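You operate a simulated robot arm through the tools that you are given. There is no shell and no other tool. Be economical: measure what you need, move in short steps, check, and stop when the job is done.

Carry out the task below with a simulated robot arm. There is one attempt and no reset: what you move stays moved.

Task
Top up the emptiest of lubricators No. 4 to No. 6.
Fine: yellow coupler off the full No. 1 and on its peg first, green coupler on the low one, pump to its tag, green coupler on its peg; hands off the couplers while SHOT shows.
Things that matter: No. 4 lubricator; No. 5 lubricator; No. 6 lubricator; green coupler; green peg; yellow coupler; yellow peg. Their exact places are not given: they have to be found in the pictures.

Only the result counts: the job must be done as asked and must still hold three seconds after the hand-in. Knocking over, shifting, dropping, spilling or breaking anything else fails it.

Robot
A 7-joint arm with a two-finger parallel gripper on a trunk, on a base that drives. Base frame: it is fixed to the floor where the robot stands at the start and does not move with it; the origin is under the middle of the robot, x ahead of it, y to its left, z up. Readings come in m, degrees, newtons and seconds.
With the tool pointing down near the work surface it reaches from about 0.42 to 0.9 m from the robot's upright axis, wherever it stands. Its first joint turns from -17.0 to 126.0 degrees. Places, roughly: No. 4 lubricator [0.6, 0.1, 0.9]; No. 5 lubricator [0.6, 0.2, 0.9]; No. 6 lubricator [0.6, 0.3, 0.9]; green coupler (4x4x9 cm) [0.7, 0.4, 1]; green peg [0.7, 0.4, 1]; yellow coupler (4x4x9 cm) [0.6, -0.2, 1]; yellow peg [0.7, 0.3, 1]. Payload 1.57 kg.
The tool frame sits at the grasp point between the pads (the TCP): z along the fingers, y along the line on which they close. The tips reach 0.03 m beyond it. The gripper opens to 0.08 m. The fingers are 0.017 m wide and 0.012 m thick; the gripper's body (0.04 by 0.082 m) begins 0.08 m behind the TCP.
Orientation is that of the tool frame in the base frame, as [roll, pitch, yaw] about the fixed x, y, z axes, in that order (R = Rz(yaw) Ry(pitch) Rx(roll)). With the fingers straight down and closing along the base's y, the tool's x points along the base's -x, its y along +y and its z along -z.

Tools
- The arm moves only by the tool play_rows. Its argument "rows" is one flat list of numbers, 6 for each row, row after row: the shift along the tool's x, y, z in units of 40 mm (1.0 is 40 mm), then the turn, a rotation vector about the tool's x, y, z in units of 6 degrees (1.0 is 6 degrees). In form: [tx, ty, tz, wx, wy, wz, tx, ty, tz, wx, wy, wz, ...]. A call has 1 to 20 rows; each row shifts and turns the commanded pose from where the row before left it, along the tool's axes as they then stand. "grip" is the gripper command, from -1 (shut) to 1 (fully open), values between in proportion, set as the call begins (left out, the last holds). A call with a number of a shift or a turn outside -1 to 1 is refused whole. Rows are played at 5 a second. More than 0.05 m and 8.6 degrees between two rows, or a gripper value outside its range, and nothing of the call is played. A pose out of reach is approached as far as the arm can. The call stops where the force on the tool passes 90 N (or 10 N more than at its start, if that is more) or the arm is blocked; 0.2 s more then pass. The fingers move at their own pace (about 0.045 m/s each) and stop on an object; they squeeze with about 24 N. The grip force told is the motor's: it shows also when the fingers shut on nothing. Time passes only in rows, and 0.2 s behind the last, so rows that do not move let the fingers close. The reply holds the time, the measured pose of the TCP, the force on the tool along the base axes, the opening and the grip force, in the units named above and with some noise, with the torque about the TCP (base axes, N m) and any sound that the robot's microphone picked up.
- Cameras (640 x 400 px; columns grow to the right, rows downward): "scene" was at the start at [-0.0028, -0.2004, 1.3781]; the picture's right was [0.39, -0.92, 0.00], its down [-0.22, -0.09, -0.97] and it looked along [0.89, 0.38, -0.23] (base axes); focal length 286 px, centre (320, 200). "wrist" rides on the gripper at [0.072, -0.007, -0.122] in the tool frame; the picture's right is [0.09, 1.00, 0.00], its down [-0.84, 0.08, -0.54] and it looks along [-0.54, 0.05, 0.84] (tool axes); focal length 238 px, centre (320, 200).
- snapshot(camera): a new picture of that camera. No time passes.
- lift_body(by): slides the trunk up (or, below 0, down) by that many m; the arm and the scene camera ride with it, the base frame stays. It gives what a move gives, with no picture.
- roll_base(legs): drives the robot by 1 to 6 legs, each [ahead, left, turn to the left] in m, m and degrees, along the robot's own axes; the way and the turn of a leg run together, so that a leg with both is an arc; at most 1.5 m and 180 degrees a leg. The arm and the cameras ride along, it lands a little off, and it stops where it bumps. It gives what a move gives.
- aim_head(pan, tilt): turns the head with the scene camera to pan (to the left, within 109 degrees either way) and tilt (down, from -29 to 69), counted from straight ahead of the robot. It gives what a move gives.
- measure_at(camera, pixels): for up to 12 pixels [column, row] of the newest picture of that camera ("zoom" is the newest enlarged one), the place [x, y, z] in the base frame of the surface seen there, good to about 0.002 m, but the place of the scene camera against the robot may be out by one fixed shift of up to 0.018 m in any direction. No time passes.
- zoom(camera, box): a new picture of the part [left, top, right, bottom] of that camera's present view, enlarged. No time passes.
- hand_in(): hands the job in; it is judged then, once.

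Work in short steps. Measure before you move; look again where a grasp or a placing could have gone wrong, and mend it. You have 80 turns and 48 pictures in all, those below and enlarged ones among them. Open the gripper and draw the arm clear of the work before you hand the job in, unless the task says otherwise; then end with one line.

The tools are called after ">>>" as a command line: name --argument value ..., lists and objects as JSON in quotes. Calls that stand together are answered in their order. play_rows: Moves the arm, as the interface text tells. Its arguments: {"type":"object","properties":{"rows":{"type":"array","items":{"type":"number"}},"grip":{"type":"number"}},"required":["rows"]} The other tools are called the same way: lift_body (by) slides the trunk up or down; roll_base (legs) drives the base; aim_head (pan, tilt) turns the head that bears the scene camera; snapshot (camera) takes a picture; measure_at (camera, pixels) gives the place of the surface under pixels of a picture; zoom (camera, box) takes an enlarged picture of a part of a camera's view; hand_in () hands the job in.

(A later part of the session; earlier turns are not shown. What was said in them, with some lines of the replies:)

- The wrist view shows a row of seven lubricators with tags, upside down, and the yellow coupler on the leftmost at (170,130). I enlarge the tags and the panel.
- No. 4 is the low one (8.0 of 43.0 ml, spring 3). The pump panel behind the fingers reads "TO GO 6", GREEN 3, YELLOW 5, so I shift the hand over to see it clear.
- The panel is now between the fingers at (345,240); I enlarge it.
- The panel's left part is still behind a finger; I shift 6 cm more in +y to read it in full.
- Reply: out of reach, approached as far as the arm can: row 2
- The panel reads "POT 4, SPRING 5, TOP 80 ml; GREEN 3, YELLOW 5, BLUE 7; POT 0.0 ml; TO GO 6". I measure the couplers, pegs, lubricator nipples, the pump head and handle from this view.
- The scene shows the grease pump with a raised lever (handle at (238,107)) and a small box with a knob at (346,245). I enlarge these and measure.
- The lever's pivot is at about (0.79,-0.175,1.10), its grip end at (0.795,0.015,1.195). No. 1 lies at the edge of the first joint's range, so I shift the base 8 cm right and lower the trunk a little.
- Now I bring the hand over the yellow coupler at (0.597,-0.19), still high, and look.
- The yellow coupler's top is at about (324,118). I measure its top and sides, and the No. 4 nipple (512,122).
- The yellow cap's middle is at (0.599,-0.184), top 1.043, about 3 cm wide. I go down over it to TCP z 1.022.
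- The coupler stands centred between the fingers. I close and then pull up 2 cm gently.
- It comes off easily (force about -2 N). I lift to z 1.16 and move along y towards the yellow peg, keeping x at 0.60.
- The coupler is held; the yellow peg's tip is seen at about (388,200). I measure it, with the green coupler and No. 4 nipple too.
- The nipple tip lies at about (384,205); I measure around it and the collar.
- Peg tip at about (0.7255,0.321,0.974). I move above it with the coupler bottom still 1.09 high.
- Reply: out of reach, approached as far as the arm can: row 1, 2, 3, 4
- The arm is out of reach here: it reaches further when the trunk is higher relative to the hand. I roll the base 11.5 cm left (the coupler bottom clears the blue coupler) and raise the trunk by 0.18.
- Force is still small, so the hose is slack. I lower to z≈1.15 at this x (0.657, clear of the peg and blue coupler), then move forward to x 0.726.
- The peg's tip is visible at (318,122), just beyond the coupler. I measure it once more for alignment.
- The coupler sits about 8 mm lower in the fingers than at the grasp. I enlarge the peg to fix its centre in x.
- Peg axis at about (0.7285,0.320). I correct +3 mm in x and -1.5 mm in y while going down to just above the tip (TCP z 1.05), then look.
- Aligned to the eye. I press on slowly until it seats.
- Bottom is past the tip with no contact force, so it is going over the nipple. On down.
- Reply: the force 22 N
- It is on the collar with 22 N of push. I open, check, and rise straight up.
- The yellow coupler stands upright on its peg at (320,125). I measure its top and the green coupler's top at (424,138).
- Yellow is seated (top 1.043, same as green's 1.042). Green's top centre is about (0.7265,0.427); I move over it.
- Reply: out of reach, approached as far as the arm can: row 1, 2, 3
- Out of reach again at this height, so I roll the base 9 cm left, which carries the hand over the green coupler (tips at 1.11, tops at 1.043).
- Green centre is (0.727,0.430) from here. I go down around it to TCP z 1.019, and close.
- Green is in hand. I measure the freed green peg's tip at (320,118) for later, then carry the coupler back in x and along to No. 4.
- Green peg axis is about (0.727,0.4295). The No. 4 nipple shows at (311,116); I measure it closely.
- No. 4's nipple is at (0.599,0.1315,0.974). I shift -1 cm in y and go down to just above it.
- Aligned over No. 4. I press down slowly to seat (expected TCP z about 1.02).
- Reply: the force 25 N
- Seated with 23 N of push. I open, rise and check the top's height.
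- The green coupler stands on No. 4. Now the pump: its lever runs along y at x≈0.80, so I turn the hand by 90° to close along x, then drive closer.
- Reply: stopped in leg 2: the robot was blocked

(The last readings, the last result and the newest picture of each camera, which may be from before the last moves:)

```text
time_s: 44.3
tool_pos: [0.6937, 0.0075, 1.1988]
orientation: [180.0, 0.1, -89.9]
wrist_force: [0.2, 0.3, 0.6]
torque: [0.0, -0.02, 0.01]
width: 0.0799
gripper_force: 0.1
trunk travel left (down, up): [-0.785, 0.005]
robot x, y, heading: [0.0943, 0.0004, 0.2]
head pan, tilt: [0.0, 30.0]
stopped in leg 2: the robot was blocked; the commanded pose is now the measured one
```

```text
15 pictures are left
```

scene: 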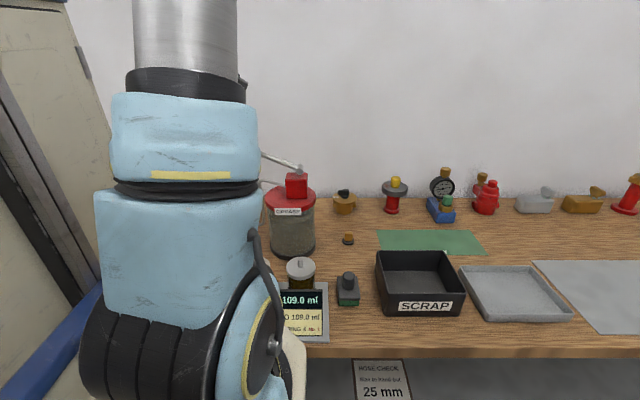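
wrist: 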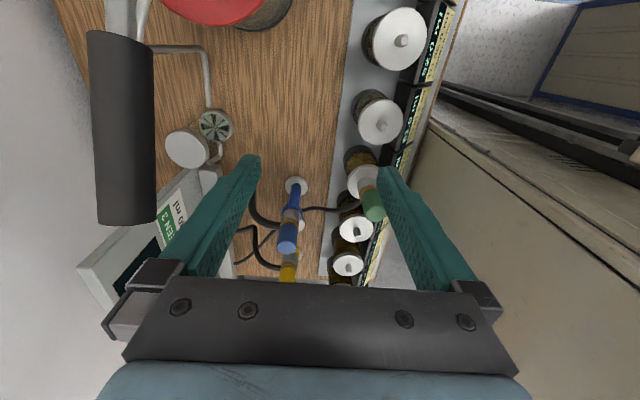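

The base stopped at the bench after 9.4 cm. The lever grip fills (90–153, 30–225) in the wrist view; I back off 1 cm and measure it.

>>> measure_at --camera "wrist" --pixels '[[122, 60], [122, 100], [122, 140], [122, 180], [125, 218], [100, 140], [145, 140], [128, 15]]'

>>> roll_base --legs '[[-0.01, 0, 0]]'

```text
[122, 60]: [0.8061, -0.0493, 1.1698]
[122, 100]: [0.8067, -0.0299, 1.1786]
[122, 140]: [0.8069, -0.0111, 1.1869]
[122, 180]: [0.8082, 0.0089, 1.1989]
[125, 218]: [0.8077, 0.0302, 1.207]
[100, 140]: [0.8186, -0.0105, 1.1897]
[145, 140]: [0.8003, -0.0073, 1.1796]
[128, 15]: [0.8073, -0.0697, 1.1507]
```

```text
time_s: 45.0
tool_pos: [0.6835, 0.0066, 1.1983]
orientation: [-179.9, 0.2, -90.0]
wrist_force: [1.3, 0.9, 0.2]
torque: [-0.01, -0.04, -0.01]
width: 0.0797
gripper_force: 0.0
trunk travel left (down, up): [-0.785, 0.005]
robot x, y, heading: [0.0835, 0.0061, 0.0]
head pan, tilt: [0.0, 30.0]
```

Lever grip axis: x≈0.808, z≈1.18 at y=0, end at y≈0.033. I go round its end: first +y 8 cm, then +x 12.4 cm at z 1.185.

>>> play_rows --rows '[-0.7, 0, 0.1, 0, 0, 0, -0.7, 0, 0.1, 0, 0, 0, -0.7, 0, 0.1, 0, 0, 0, 0, -0.78, 0, 0, 0, 0, 0, -0.78, 0, 0, 0, 0, 0, -0.78, 0, 0, 0, 0, 0, -0.77, 0, 0, 0, 0, 0, 0, 0, 0, 0, 0]' --grip 1

>>> snapshot --camera "wrist"

```text
time_s: 46.9
tool_pos: [0.8074, 0.089, 1.1886]
orientation: [-179.9, 0.3, -90.0]
wrist_force: [-0.4, -0.4, 0.3]
torque: [-0.02, 0.01, 0.0]
width: 0.08
gripper_force: 0.1
trunk travel left (down, up): [-0.785, 0.005]
robot x, y, heading: [0.0835, -0.0012, 0.0]
head pan, tilt: [0.0, 30.0]
```

```text
14 pictures are left
```

wrist: 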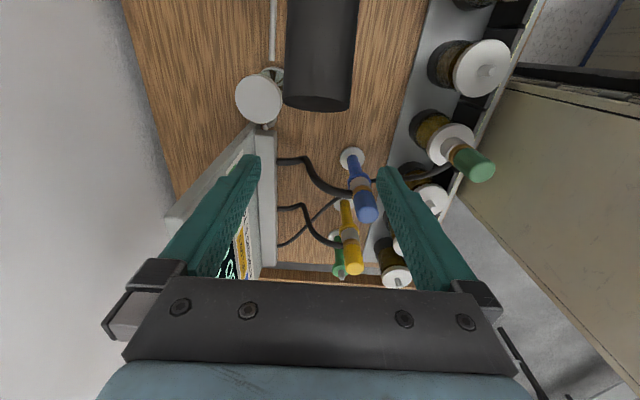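

The lever grip's end (318,100) is in line between the fingers. I slide on in -y by 8 cm and close.

>>> play_rows --rows '[0.7, 0, 0, 0, 0, 0, 0.7, 0, 0, 0, 0, 0, 0.6, 0, 0, 0, 0, 0, 0, 0, 0, 0, 0, 0]'

>>> play_rows --rows '[0, 0, 0, 0, 0, 0, 0, 0, 0, 0, 0, 0, 0, 0, 0, 0, 0, 0, 0, 0, 0, 0, 0, 0]' --grip -1

>>> snapshot --camera "wrist"

```text
time_s: 47.9
tool_pos: [0.8061, 0.0107, 1.1874]
orientation: [179.9, 0.2, -89.9]
wrist_force: [-0.5, -0.4, 0.0]
torque: [0.03, -0.01, 0.0]
width: 0.0798
gripper_force: 0.0
trunk travel left (down, up): [-0.785, 0.005]
robot x, y, heading: [0.0847, -0.0012, -0.1]
head pan, tilt: [0.0, 30.0]
```

```text
time_s: 48.9
tool_pos: [0.8132, 0.0107, 1.1876]
orientation: [-179.5, 0.4, -90.0]
wrist_force: [46.0, 4.1, 0.0]
torque: [-0.22, -0.07, -0.05]
width: 0.0307
gripper_force: 22.9
trunk travel left (down, up): [-0.785, 0.005]
robot x, y, heading: [0.0859, -0.003, 0.1]
head pan, tilt: [0.0, 30.0]
```

```text
13 pictures are left
```

wrist: 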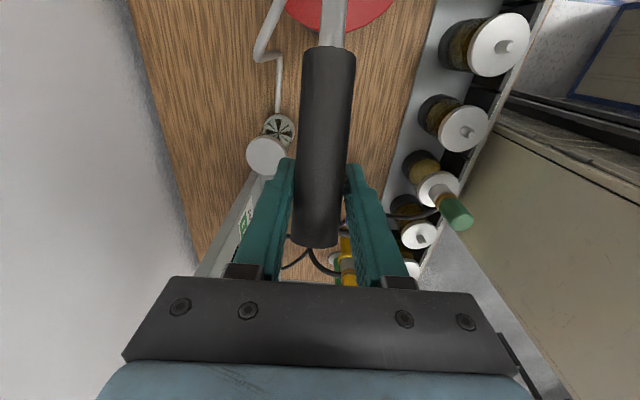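

The lever is gripped (31 mm), but the hand is 7 mm off in x (46 N). I correct that and press the lever down along its arc by about 20°.

>>> play_rows --rows '[0, -0.18, 0, 0, 0, 0, -0.15, 0, 0.41, 0, 0, 0, -0.15, 0, 0.41, 0, 0, 0, -0.08, 0, 0.43, 0, 0, 0, -0.08, 0, 0.43, 0, 0, 0, 0, 0, 0, 0, 0, 0]'

```text
time_s: 50.2
tool_pos: [0.8136, 0.0275, 1.1191]
orientation: [179.9, 0.3, -90.1]
wrist_force: [-2.5, -10.2, 3.5]
torque: [-0.36, -0.02, 0.02]
width: 0.0293
gripper_force: 38.8
trunk travel left (down, up): [-0.785, 0.005]
robot x, y, heading: [0.0823, -0.0025, -0.2]
head pan, tilt: [0.0, 30.0]
```

It moves easily, no sound yet. I go on 15–20° further to find the end of the stroke.

>>> play_rows --rows '[0, 0, 0.43, 0, 0, 0, 0, 0, 0.43, 0, 0, 0, 0.08, 0, 0.43, 0, 0, 0, 0.08, 0, 0.43, 0, 0, 0, 0, 0, 0, 0, 0, 0]'

>>> snapshot --camera "wrist"

```text
time_s: 51.2
tool_pos: [0.8141, 0.0278, 1.0742]
orientation: [-179.0, 0.4, -89.8]
wrist_force: [-28.4, -7.3, 38.8]
torque: [-0.42, -0.03, -0.04]
width: 0.0295
gripper_force: 39.2
trunk travel left (down, up): [-0.785, 0.005]
robot x, y, heading: [0.0849, -0.0019, -0.0]
head pan, tilt: [0.0, 30.0]
stopped in row 4: the force on the tool passed its limit at 132 N (the readings are from after the stop); the commanded pose is now the measured one
```

```text
12 pictures are left
```

wrist: 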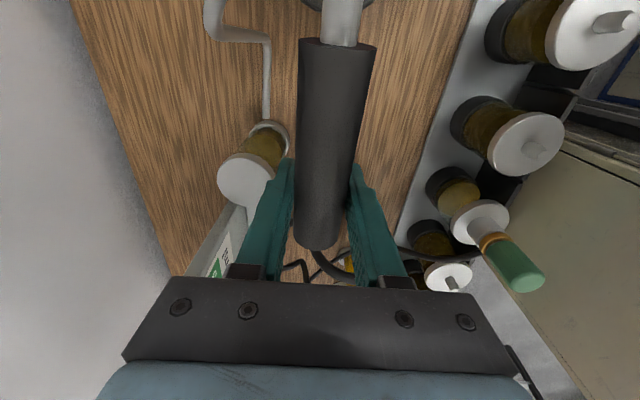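

The lower stop is at z≈1.077. I bring the lever back up along its arc and look at what changed.

>>> play_rows --rows '[0, 0, -0.43, 0, 0, 0, 0, 0, -0.43, 0, 0, 0, 0.08, 0, -0.43, 0, 0, 0, 0.08, 0, -0.43, 0, 0, 0, 0.15, 0, -0.41, 0, 0, 0, 0.15, 0, -0.41, 0, 0, 0, 0, 0, -0.15, 0, 0, 0, 0, 0, 0, 0, 0, 0]'

>>> aim_head --pan 35 --tilt 35

>>> snapshot --camera "scene"

```text
time_s: 53.0
tool_pos: [0.8143, 0.0111, 1.1772]
orientation: [-179.2, 0.6, -89.8]
wrist_force: [-22.2, 18.8, -10.3]
torque: [0.29, -0.07, -0.24]
width: 0.0293
gripper_force: 39.1
trunk travel left (down, up): [-0.785, 0.005]
robot x, y, heading: [0.0862, 0.0018, -0.0]
head pan, tilt: [0.0, 30.0]
```

```text
time_s: 54.0
tool_pos: [0.8149, 0.0109, 1.1786]
orientation: [-179.2, 0.6, -89.8]
wrist_force: [-24.6, 19.7, -14.6]
torque: [-0.04, -0.03, -0.14]
width: 0.0297
gripper_force: 39.0
trunk travel left (down, up): [-0.785, 0.005]
robot x, y, heading: [0.0845, 0.0009, -0.0]
head pan, tilt: [35.0, 35.0]
```

```text
11 pictures are left
```

scene: 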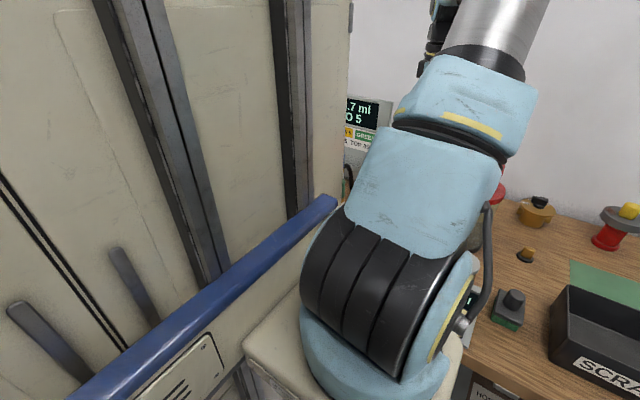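

The panel's lower-right is visible at (362,112): "…7 ml / …O 5": one stroke counted. I enlarge it.

>>> zoom --camera "scene" --box '[340, 85, 420, 160]'

```text
5.33 times, centred on (380, 122) of scene
```

zoom: 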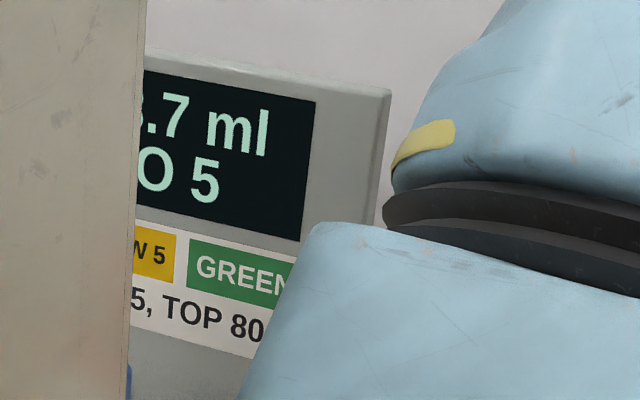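

One stroke took TO GO from 6 to 5 with the pot taking some. I need the No. 4 tag now: open, slide off the lever's end (+y) and draw back in -x to see it.

>>> play_rows --rows '[0, 0, 0, 0, 0, 0, 0, 0, 0, 0, 0, 0, 0, 0, 0, 0, 0, 0]' --grip 1

>>> play_rows --rows '[-0.5, 0, 0, 0, 0, 0, -0.8, 0, 0, 0, 0, 0, -0.8, 0, 0, 0, 0, 0, 0, 0.9, -0.1, 0, 0, 0, 0, 0.9, -0.1, 0, 0, 0, 0, 0.9, 0, 0, 0, 0, 0, 0.9, 0, 0, 0, 0, 0, 0.9, 0, 0, 0, 0, 0, 0.9, 0, 0, 0, 0, 0, 0.9, 0, 0, 0, 0, 0, 0.9, 0, 0, 0, 0, 0, 0, 0, 0, 0, 0]'

>>> snapshot --camera "wrist"

```text
time_s: 54.8
tool_pos: [0.8161, 0.0081, 1.1783]
orientation: [-179.1, 0.5, -89.9]
wrist_force: [0.2, 0.3, 0.1]
torque: [0.02, 0.02, 0.01]
width: 0.08
gripper_force: 0.2
trunk travel left (down, up): [-0.785, 0.005]
robot x, y, heading: [0.0874, 0.0009, -0.2]
head pan, tilt: [35.0, 35.0]
```

```text
time_s: 57.6
tool_pos: [0.5673, 0.0912, 1.187]
orientation: [-178.7, 2.2, -93.1]
wrist_force: [0.3, -0.4, -0.5]
torque: [-0.01, 0.04, 0.0]
width: 0.08
gripper_force: 0.1
trunk travel left (down, up): [-0.785, 0.005]
robot x, y, heading: [0.0846, 0.0021, -0.1]
head pan, tilt: [35.0, 35.0]
stopped in row 12: the arm was blocked; the commanded pose is now the measured one
```

```text
9 pictures are left
```

wrist: 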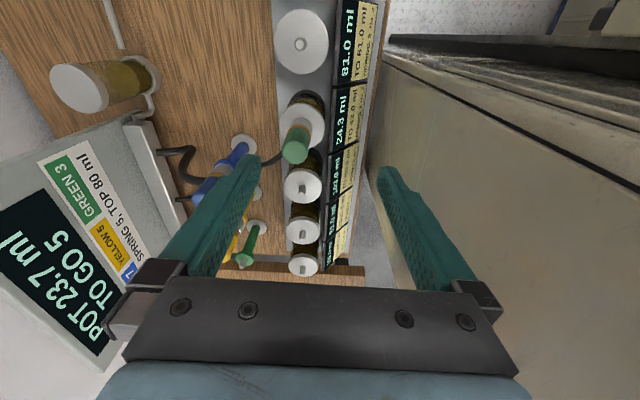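

No. 4 reads 24.3 ml and the pot 23.7 ml after one stroke (+16.3); 18.7 ml is still to come, so a second stroke. I straighten the hand and go back to x 0.8135 beyond the lever's end.

>>> play_rows --rows '[0, 0, 0, -0.22, 0.37, -0.52, 0, -0.88, 0, 0, 0, 0, 0, -0.88, 0, 0, 0, 0, 0, -0.88, 0, 0, 0, 0, 0, -0.88, 0, 0, 0, 0, 0, -0.88, 0, 0, 0, 0, 0, -0.88, 0, 0, 0, 0, 0, -0.88, 0, 0, 0, 0, 0, 0, 0, 0, 0, 0]'

>>> zoom --camera "wrist" --box '[160, 0, 480, 200]'

```text
time_s: 59.6
tool_pos: [0.7944, 0.0954, 1.1893]
orientation: [-179.8, -0.5, -88.9]
wrist_force: [0.2, -0.8, -0.5]
torque: [-0.01, -0.01, -0.01]
width: 0.08
gripper_force: 0.0
trunk travel left (down, up): [-0.785, 0.005]
robot x, y, heading: [0.0837, 0.0027, -0.1]
head pan, tilt: [35.0, 35.0]
```

```text
2.00 times, centred on (320, 100) of wrist
```

zoom: 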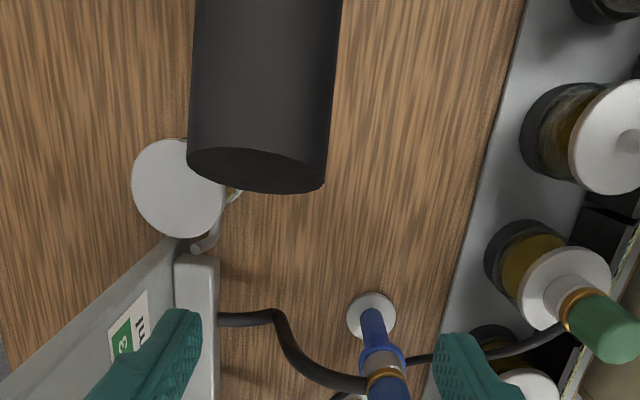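

The lever is still up. I shift +2 cm in x, slide on and close again.

>>> play_rows --rows '[0, -0.49, 0.1, 0, 0, 0.18, 0.7, 0, 0, 0, 0, 0, 0.7, 0, 0, 0, 0, 0, 0.7, 0, 0, 0, 0, 0, 0, 0, 0, 0, 0, 0]'

>>> play_rows --rows '[0, 0, 0, 0, 0, 0, 0, 0, 0, 0, 0, 0, 0, 0, 0, 0, 0, 0, 0, 0, 0, 0, 0, 0]' --grip -1

```text
time_s: 60.8
tool_pos: [0.8129, 0.011, 1.185]
orientation: [-179.7, -0.6, -90.0]
wrist_force: [0.0, 0.1, 0.6]
torque: [0.03, 0.04, -0.01]
width: 0.0798
gripper_force: 0.0
trunk travel left (down, up): [-0.785, 0.005]
robot x, y, heading: [0.0845, -0.0041, -0.1]
head pan, tilt: [35.0, 35.0]
```

```text
time_s: 61.8
tool_pos: [0.8149, 0.0114, 1.1846]
orientation: [-179.6, -0.5, -90.0]
wrist_force: [13.7, 1.2, -0.7]
torque: [-0.02, -0.22, -0.12]
width: 0.0298
gripper_force: 22.7
trunk travel left (down, up): [-0.785, 0.005]
robot x, y, heading: [0.0823, 0.0011, 0.0]
head pan, tilt: [35.0, 35.0]
```

Gripped. Second stroke: down along the arc to z≈1.08, then back up.

>>> play_rows --rows '[-0.15, -0.04, 0.41, 0, 0, 0, -0.15, 0, 0.41, 0, 0, 0, -0.08, 0, 0.43, 0, 0, 0, -0.08, 0, 0.43, 0, 0, 0, 0, 0, 0.43, 0, 0, 0, 0, 0, 0.43, 0, 0, 0, 0, 0, 0.15, 0, 0, 0, 0, 0, 0, 0, 0, 0]'

>>> zoom --camera "scene" --box '[340, 85, 420, 160]'

```text
time_s: 63.6
tool_pos: [0.815, 0.0285, 1.0783]
orientation: [-179.5, -0.6, -90.1]
wrist_force: [2.9, -10.6, 18.9]
torque: [-0.39, 0.07, 0.01]
width: 0.0293
gripper_force: 39.3
trunk travel left (down, up): [-0.785, 0.005]
robot x, y, heading: [0.0851, 0.002, 0.1]
head pan, tilt: [35.0, 35.0]
```

```text
5.33 times, centred on (380, 122) of scene
```

zoom: 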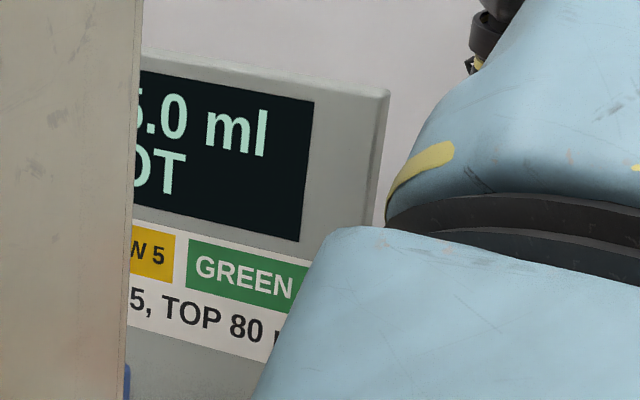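

The panel shows SHOT with the pot at "…5.0 ml". I bring the lever back up without touching any coupler, then release and look once SHOT is over.

>>> play_rows --rows '[0, 0, -0.45, 0, 0, 0, 0, 0, -0.43, 0, 0, 0, 0.08, 0, -0.43, 0, 0, 0, 0.08, 0, -0.43, 0, 0, 0, 0.15, 0, -0.41, 0, 0, 0, 0.15, 0, -0.41, 0, 0, 0, 0, 0, 0, 0, 0, 0]'

>>> play_rows --rows '[0, 0, 0, 0, 0, 0, 0, 0, 0, 0, 0, 0, 0, 0, 0, 0, 0, 0]' --grip 1

>>> play_rows --rows '[-0.5, 0, 0, 0, 0, 0, -0.8, 0, 0, 0, 0, 0, -0.8, 0, 0, 0, 0, 0, 0, 0.9, -0.1, 0, 0, 0, 0, 0.9, -0.1, 0, 0, 0, 0, 0.9, 0, 0, 0, 0, 0, 0.9, 0, 0, 0, 0, 0, 0.9, 0, 0, 0, 0, 0, 0, 0, 0, 0, 0]'

>>> snapshot --camera "wrist"

```text
time_s: 65.2
tool_pos: [0.814, 0.0129, 1.181]
orientation: [-179.8, -0.4, -89.8]
wrist_force: [2.2, 11.6, 2.8]
torque: [0.72, 0.29, -0.06]
width: 0.0298
gripper_force: 39.6
trunk travel left (down, up): [-0.785, 0.005]
robot x, y, heading: [0.0855, 0.0012, -0.1]
head pan, tilt: [35.0, 35.0]
```

```text
time_s: 66.0
tool_pos: [0.814, 0.0122, 1.1808]
orientation: [-179.6, -0.6, -90.1]
wrist_force: [-0.2, 0.0, 0.4]
torque: [0.0, 0.04, -0.01]
width: 0.08
gripper_force: 0.1
trunk travel left (down, up): [-0.785, 0.005]
robot x, y, heading: [0.0875, 0.0022, -0.1]
head pan, tilt: [35.0, 35.0]
```

```text
time_s: 68.0
tool_pos: [0.6333, 0.0963, 1.1874]
orientation: [-179.7, -0.6, -90.0]
wrist_force: [0.5, 0.0, -0.3]
torque: [0.02, -0.01, -0.02]
width: 0.08
gripper_force: 0.1
trunk travel left (down, up): [-0.785, 0.005]
robot x, y, heading: [0.084, -0.0015, 0.0]
head pan, tilt: [35.0, 35.0]
```

```text
6 pictures are left
```

wrist: 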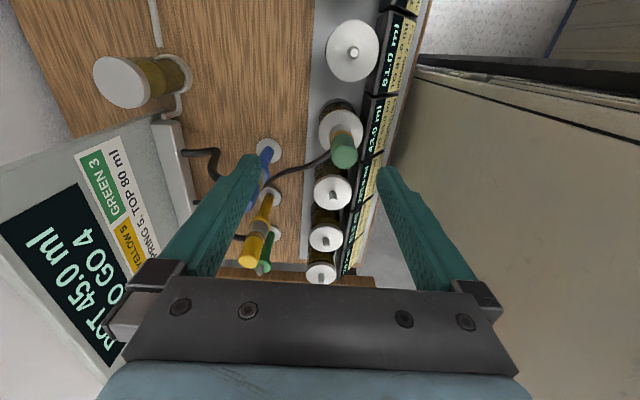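

POT 45.0, TO GO 4, no SHOT, and the No. 4 tag reads 43.0 – the tag's amount. I turn the hand back and return the base to where the pegs were in reach.

>>> play_rows --rows '[0, 0, 0, 0, 0, 1, 0, 0, 0, 0, 0, 1, 0, 0, 0, 0, 0, 1, 0, 0, 0, 0, 0, 1, 0, 0, 0, 0, 0, 1, 0, 0, 0, 0, 0, 1, 0, 0, 0, 0, 0, 1, 0, 0, 0, 0, 0, 1, 0, 0, 0, 0, 0, 1, 0, 0, 0, 0, 0, 1, 0, 0, 0, 0, 0, 1, 0, 0, 0, 0, 0, 1, 0, 0, 0, 0, 0, 1, 0, 0, 0, 0, 0, 1, 0, 0, 0, 0, 0, 1, 0, 0, 0, 0, 0, 0]'

>>> roll_base --legs '[[-0.08, 0, 0], [0, 0.125, 0]]'

```text
time_s: 71.4
tool_pos: [0.634, 0.0958, 1.1871]
orientation: [-179.5, 0.4, 179.9]
wrist_force: [0.4, 0.3, 0.1]
torque: [0.02, -0.01, -0.01]
width: 0.0802
gripper_force: 0.1
trunk travel left (down, up): [-0.785, 0.005]
robot x, y, heading: [0.0841, 0.0038, -0.4]
head pan, tilt: [35.0, 35.0]
```

```text
time_s: 73.3
tool_pos: [0.554, 0.2209, 1.1871]
orientation: [-179.6, 0.4, 179.9]
wrist_force: [-1.0, -0.4, -1.1]
torque: [-0.03, 0.01, -0.01]
width: 0.0799
gripper_force: 0.1
trunk travel left (down, up): [-0.785, 0.005]
robot x, y, heading: [0.0039, 0.1236, 0.0]
head pan, tilt: [35.0, 35.0]
```

Now over the green coupler on No. 4 and a look, which also confirms the tag.

>>> play_rows --rows '[-0.38, -0.75, 0, 0, 0, 0, -0.38, -0.75, 0, 0, 0, 0, -0.38, -0.74, 0, 0, 0, 0, 0, 0, 0, 0, 0, 0]'

>>> snapshot --camera "wrist"

>>> measure_at --camera "wrist" --pixels '[[320, 122], [310, 122], [330, 122], [320, 115], [320, 128]]'

```text
time_s: 74.3
tool_pos: [0.599, 0.1306, 1.188]
orientation: [-179.5, 0.3, -180.0]
wrist_force: [-0.8, -0.7, 0.6]
torque: [-0.02, 0.02, -0.04]
width: 0.0799
gripper_force: 0.1
trunk travel left (down, up): [-0.785, 0.005]
robot x, y, heading: [0.0039, 0.1299, 0.0]
head pan, tilt: [35.0, 35.0]
```

```text
5 pictures are left
```

wrist: 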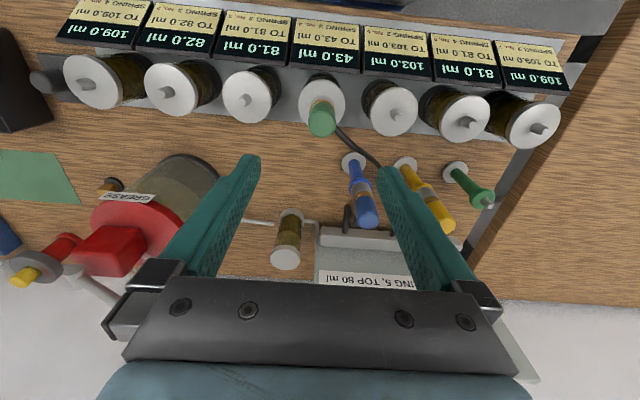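

```text
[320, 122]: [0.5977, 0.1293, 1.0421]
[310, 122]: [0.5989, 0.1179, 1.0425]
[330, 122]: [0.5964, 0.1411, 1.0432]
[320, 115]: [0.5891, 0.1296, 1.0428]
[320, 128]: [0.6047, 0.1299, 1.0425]
```

No. 4 reads 43.0 ml, all others unchanged. I go down to z 1.019, grasp the green coupler and lift it off.

>>> play_rows --rows '[0, 0.01, 0.845, 0, 0, 0, 0, 0, 0.845, 0, 0, 0, 0, 0, 0.845, 0, 0, 0, 0, 0, 0.845, 0, 0, 0, 0, 0, 0.845, 0, 0, 0, 0, 0, 0, 0, 0, 0]'

>>> play_rows --rows '[0, 0, 0, 0, 0, 0, 0, 0, 0, 0, 0, 0, 0, 0, 0, 0, 0, 0, 0, 0, 0, 0, 0, 0]' --grip -1

>>> play_rows --rows '[0, 0, -0.25, 0, 0, 0, 0, 0, -0.25, 0, 0, 0, 0, 0, -0.8, 0, 0, 0, 0, 0, -0.8, 0, 0, 0, 0, 0, -0.8, 0, 0, 0, 0, 0, 0, 0, 0, 0]'

```text
time_s: 75.7
tool_pos: [0.6006, 0.1298, 1.0189]
orientation: [-179.5, 0.3, 179.9]
wrist_force: [0.4, 0.3, 0.1]
torque: [0.02, -0.04, 0.01]
width: 0.08
gripper_force: 0.0
trunk travel left (down, up): [-0.785, 0.005]
robot x, y, heading: [0.005, 0.1281, -0.2]
head pan, tilt: [35.0, 35.0]
```

```text
time_s: 76.7
tool_pos: [0.6007, 0.131, 1.0179]
orientation: [-179.6, 0.4, -179.9]
wrist_force: [-0.8, 2.5, 1.8]
torque: [0.22, 0.0, -0.04]
width: 0.0313
gripper_force: 23.7
trunk travel left (down, up): [-0.785, 0.005]
robot x, y, heading: [0.0057, 0.1231, 0.0]
head pan, tilt: [35.0, 35.0]
```

```text
time_s: 78.1
tool_pos: [0.5998, 0.1315, 1.1348]
orientation: [-179.5, 0.4, 179.9]
wrist_force: [0.9, -1.3, -1.8]
torque: [0.02, -0.01, -0.01]
width: 0.0311
gripper_force: 23.9
trunk travel left (down, up): [-0.785, 0.005]
robot x, y, heading: [0.0066, 0.1281, -0.0]
head pan, tilt: [35.0, 35.0]
```

Off cleanly. I carry it along +y at x 0.60 to y 0.43, then forward to above the green peg (0.727,0.4295).

>>> play_rows --rows '[0, 0.93, 0, 0, 0, 0, 0, 0.93, 0, 0, 0, 0, 0, 0.93, 0, 0, 0, 0, 0, 0.93, 0, 0, 0, 0, 0, 0.93, 0, 0, 0, 0, 0, 0.93, 0, 0, 0, 0, 0, 0.93, 0, 0, 0, 0, 0, 0.93, 0, 0, 0, 0, -0.79, 0, 0, 0, 0, 0, -0.79, 0, 0, 0, 0, 0, -0.79, 0, 0, 0, 0, 0, -0.79, 0, 0, 0, 0, 0, 0, 0, 0, 0, 0, 0]'

>>> snapshot --camera "wrist"

>>> measure_at --camera "wrist" --pixels '[[320, 118], [318, 118], [322, 118], [320, 115], [320, 121], [309, 108], [331, 108], [320, 100], [321, 190], [316, 118], [324, 118]]'

```text
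time_s: 80.9
tool_pos: [0.7276, 0.4297, 1.132]
orientation: [-179.4, 0.2, 179.9]
wrist_force: [0.0, -0.5, -1.7]
torque: [0.01, -0.02, 0.0]
width: 0.0315
gripper_force: 23.6
trunk travel left (down, up): [-0.785, 0.005]
robot x, y, heading: [0.0048, 0.1295, -0.0]
head pan, tilt: [35.0, 35.0]
```

```text
4 pictures are left
```

wrist: 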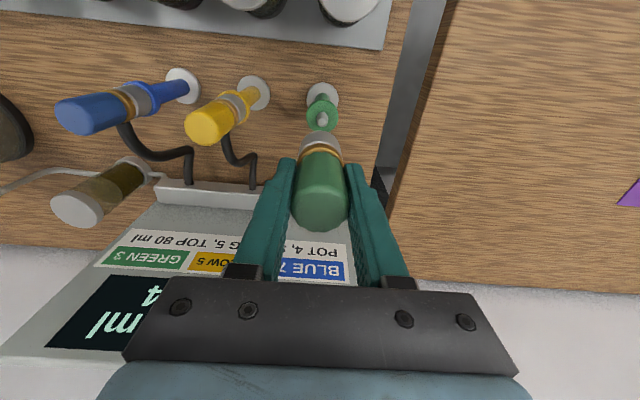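

```text
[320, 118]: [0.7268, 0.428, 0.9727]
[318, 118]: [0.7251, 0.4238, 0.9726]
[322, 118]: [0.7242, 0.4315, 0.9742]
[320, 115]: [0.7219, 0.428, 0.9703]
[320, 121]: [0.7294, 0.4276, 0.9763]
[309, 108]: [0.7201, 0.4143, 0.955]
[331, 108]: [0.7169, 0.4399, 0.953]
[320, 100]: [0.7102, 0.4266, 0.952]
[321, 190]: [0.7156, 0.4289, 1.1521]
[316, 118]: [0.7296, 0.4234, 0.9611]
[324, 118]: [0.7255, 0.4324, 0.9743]
```

The hand is over the peg (axis ≈(0.727,0.4295)). I go down and press on slowly.

>>> play_rows --rows '[0, 0, 0.7, 0, 0, 0, 0, 0, 0.7, 0, 0, 0, 0, 0, 0.6, 0, 0, 0, 0, 0, 0, 0, 0, 0, 0, 0, 0.2, 0, 0, 0, 0, 0, 0.2, 0, 0, 0, 0, 0, 0.15, 0, 0, 0, 0, 0, 0.1, 0, 0, 0, 0, 0, 0.1, 0, 0, 0, 0, 0, 0.07, 0, 0, 0, 0, 0, 0, 0, 0, 0]'

```text
time_s: 83.3
tool_pos: [0.7271, 0.4289, 1.0235]
orientation: [-179.6, 0.5, -180.0]
wrist_force: [5.8, 11.3, 22.4]
torque: [0.81, -0.01, -0.03]
width: 0.0316
gripper_force: 24.0
trunk travel left (down, up): [-0.785, 0.005]
robot x, y, heading: [0.0043, 0.1278, -0.1]
head pan, tilt: [35.0, 35.0]
```

22 N at z 1.0235, about the seated height. I press 2 mm more, then open.

>>> play_rows --rows '[0, 0, 0.06, 0, 0, 0, 0, 0, 0, 0, 0, 0]'

>>> play_rows --rows '[0, 0, 0, 0, 0, 0, 0, 0, 0, 0, 0, 0, 0, 0, 0, 0, 0, 0]' --grip 1

>>> play_rows --rows '[0, 0, -0.5, 0, 0, 0, 0, 0, -0.8, 0, 0, 0, 0, 0, -0.8, 0, 0, 0, 0, 0, -0.8, 0, 0, 0, 0, 0, 0, 0, 0, 0]'

>>> snapshot --camera "wrist"

>>> measure_at --camera "wrist" --pixels '[[321, 147], [310, 147], [332, 147], [205, 128], [80, 112]]'

```text
time_s: 83.9
tool_pos: [0.7271, 0.429, 1.0199]
orientation: [-179.5, 0.4, -179.9]
wrist_force: [2.4, 14.4, 22.5]
torque: [1.0, -0.03, 0.04]
width: 0.0316
gripper_force: 23.6
trunk travel left (down, up): [-0.785, 0.005]
robot x, y, heading: [0.0017, 0.1308, 0.1]
head pan, tilt: [35.0, 35.0]
```

```text
time_s: 84.7
tool_pos: [0.7273, 0.4286, 1.0173]
orientation: [-179.4, 0.3, 180.0]
wrist_force: [-0.9, 0.2, -0.8]
torque: [-0.02, 0.0, 0.0]
width: 0.0797
gripper_force: 0.1
trunk travel left (down, up): [-0.785, 0.005]
robot x, y, heading: [0.0016, 0.1294, -0.1]
head pan, tilt: [35.0, 35.0]
```

```text
time_s: 85.9
tool_pos: [0.7263, 0.4286, 1.1346]
orientation: [-179.4, 0.3, 179.8]
wrist_force: [0.7, -0.4, 0.5]
torque: [0.0, 0.01, -0.01]
width: 0.0803
gripper_force: 0.1
trunk travel left (down, up): [-0.785, 0.005]
robot x, y, heading: [0.0037, 0.1288, -0.2]
head pan, tilt: [35.0, 35.0]
```

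```text
3 pictures are left
```

wrist: 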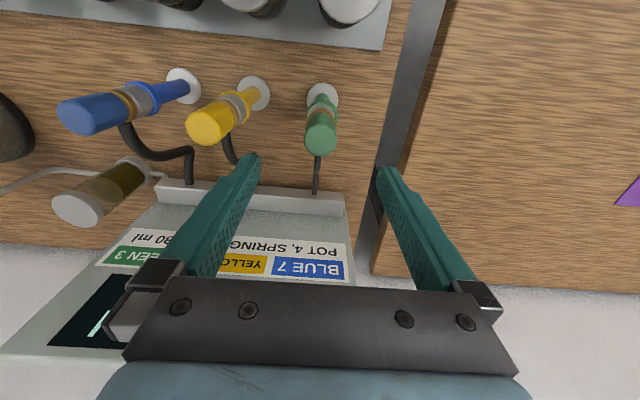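

```text
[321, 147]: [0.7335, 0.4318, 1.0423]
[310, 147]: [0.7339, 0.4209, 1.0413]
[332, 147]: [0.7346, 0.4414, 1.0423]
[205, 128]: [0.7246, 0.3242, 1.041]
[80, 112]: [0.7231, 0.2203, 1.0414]
```

All three couplers stand at 1.042 on their pegs. I draw the arm up and back, take one last view, and hand in.

>>> play_rows --rows '[0.6, 0, -0.3, 0, 0, 0, 0.8, 0, -0.5, 0, 0, 0, 0.8, 0, -0.8, 0, 0, 0, 0.8, 0, -0.8, 0, 0, 0, 0.5, -0.5, -0.5, 0, 0, 0, 0, 0, 0, 0, 0, 0]'

>>> snapshot --camera "wrist"

```text
time_s: 87.3
tool_pos: [0.5864, 0.4108, 1.2504]
orientation: [-179.6, 0.3, 179.9]
wrist_force: [0.3, 0.2, 0.0]
torque: [-0.01, -0.01, -0.02]
width: 0.0798
gripper_force: 0.0
trunk travel left (down, up): [-0.785, 0.005]
robot x, y, heading: [0.0041, 0.1253, 0.0]
head pan, tilt: [35.0, 35.0]
```

```text
2 pictures are left
```

wrist: 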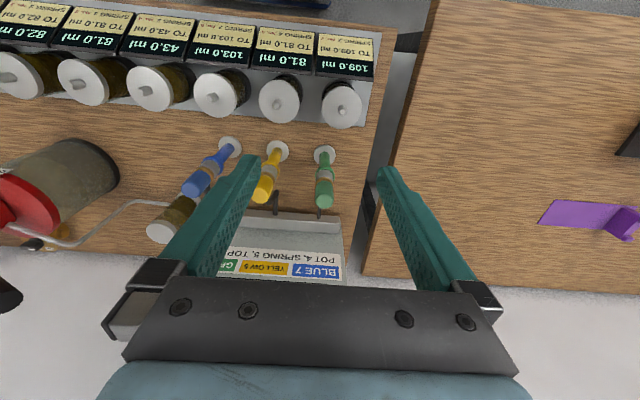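

No. 4 reads 43.0 ml, the couplers are on their pegs and the arm is clear, so I hand in.

>>> hand_in

```text
The job is handed in.
```

I topped up No. 4, the emptiest of No. 4 to No. 6, from 8.0 ml to the 43.0 ml on its tag; the yellow and green couplers are back on their pegs and the job is handed in.
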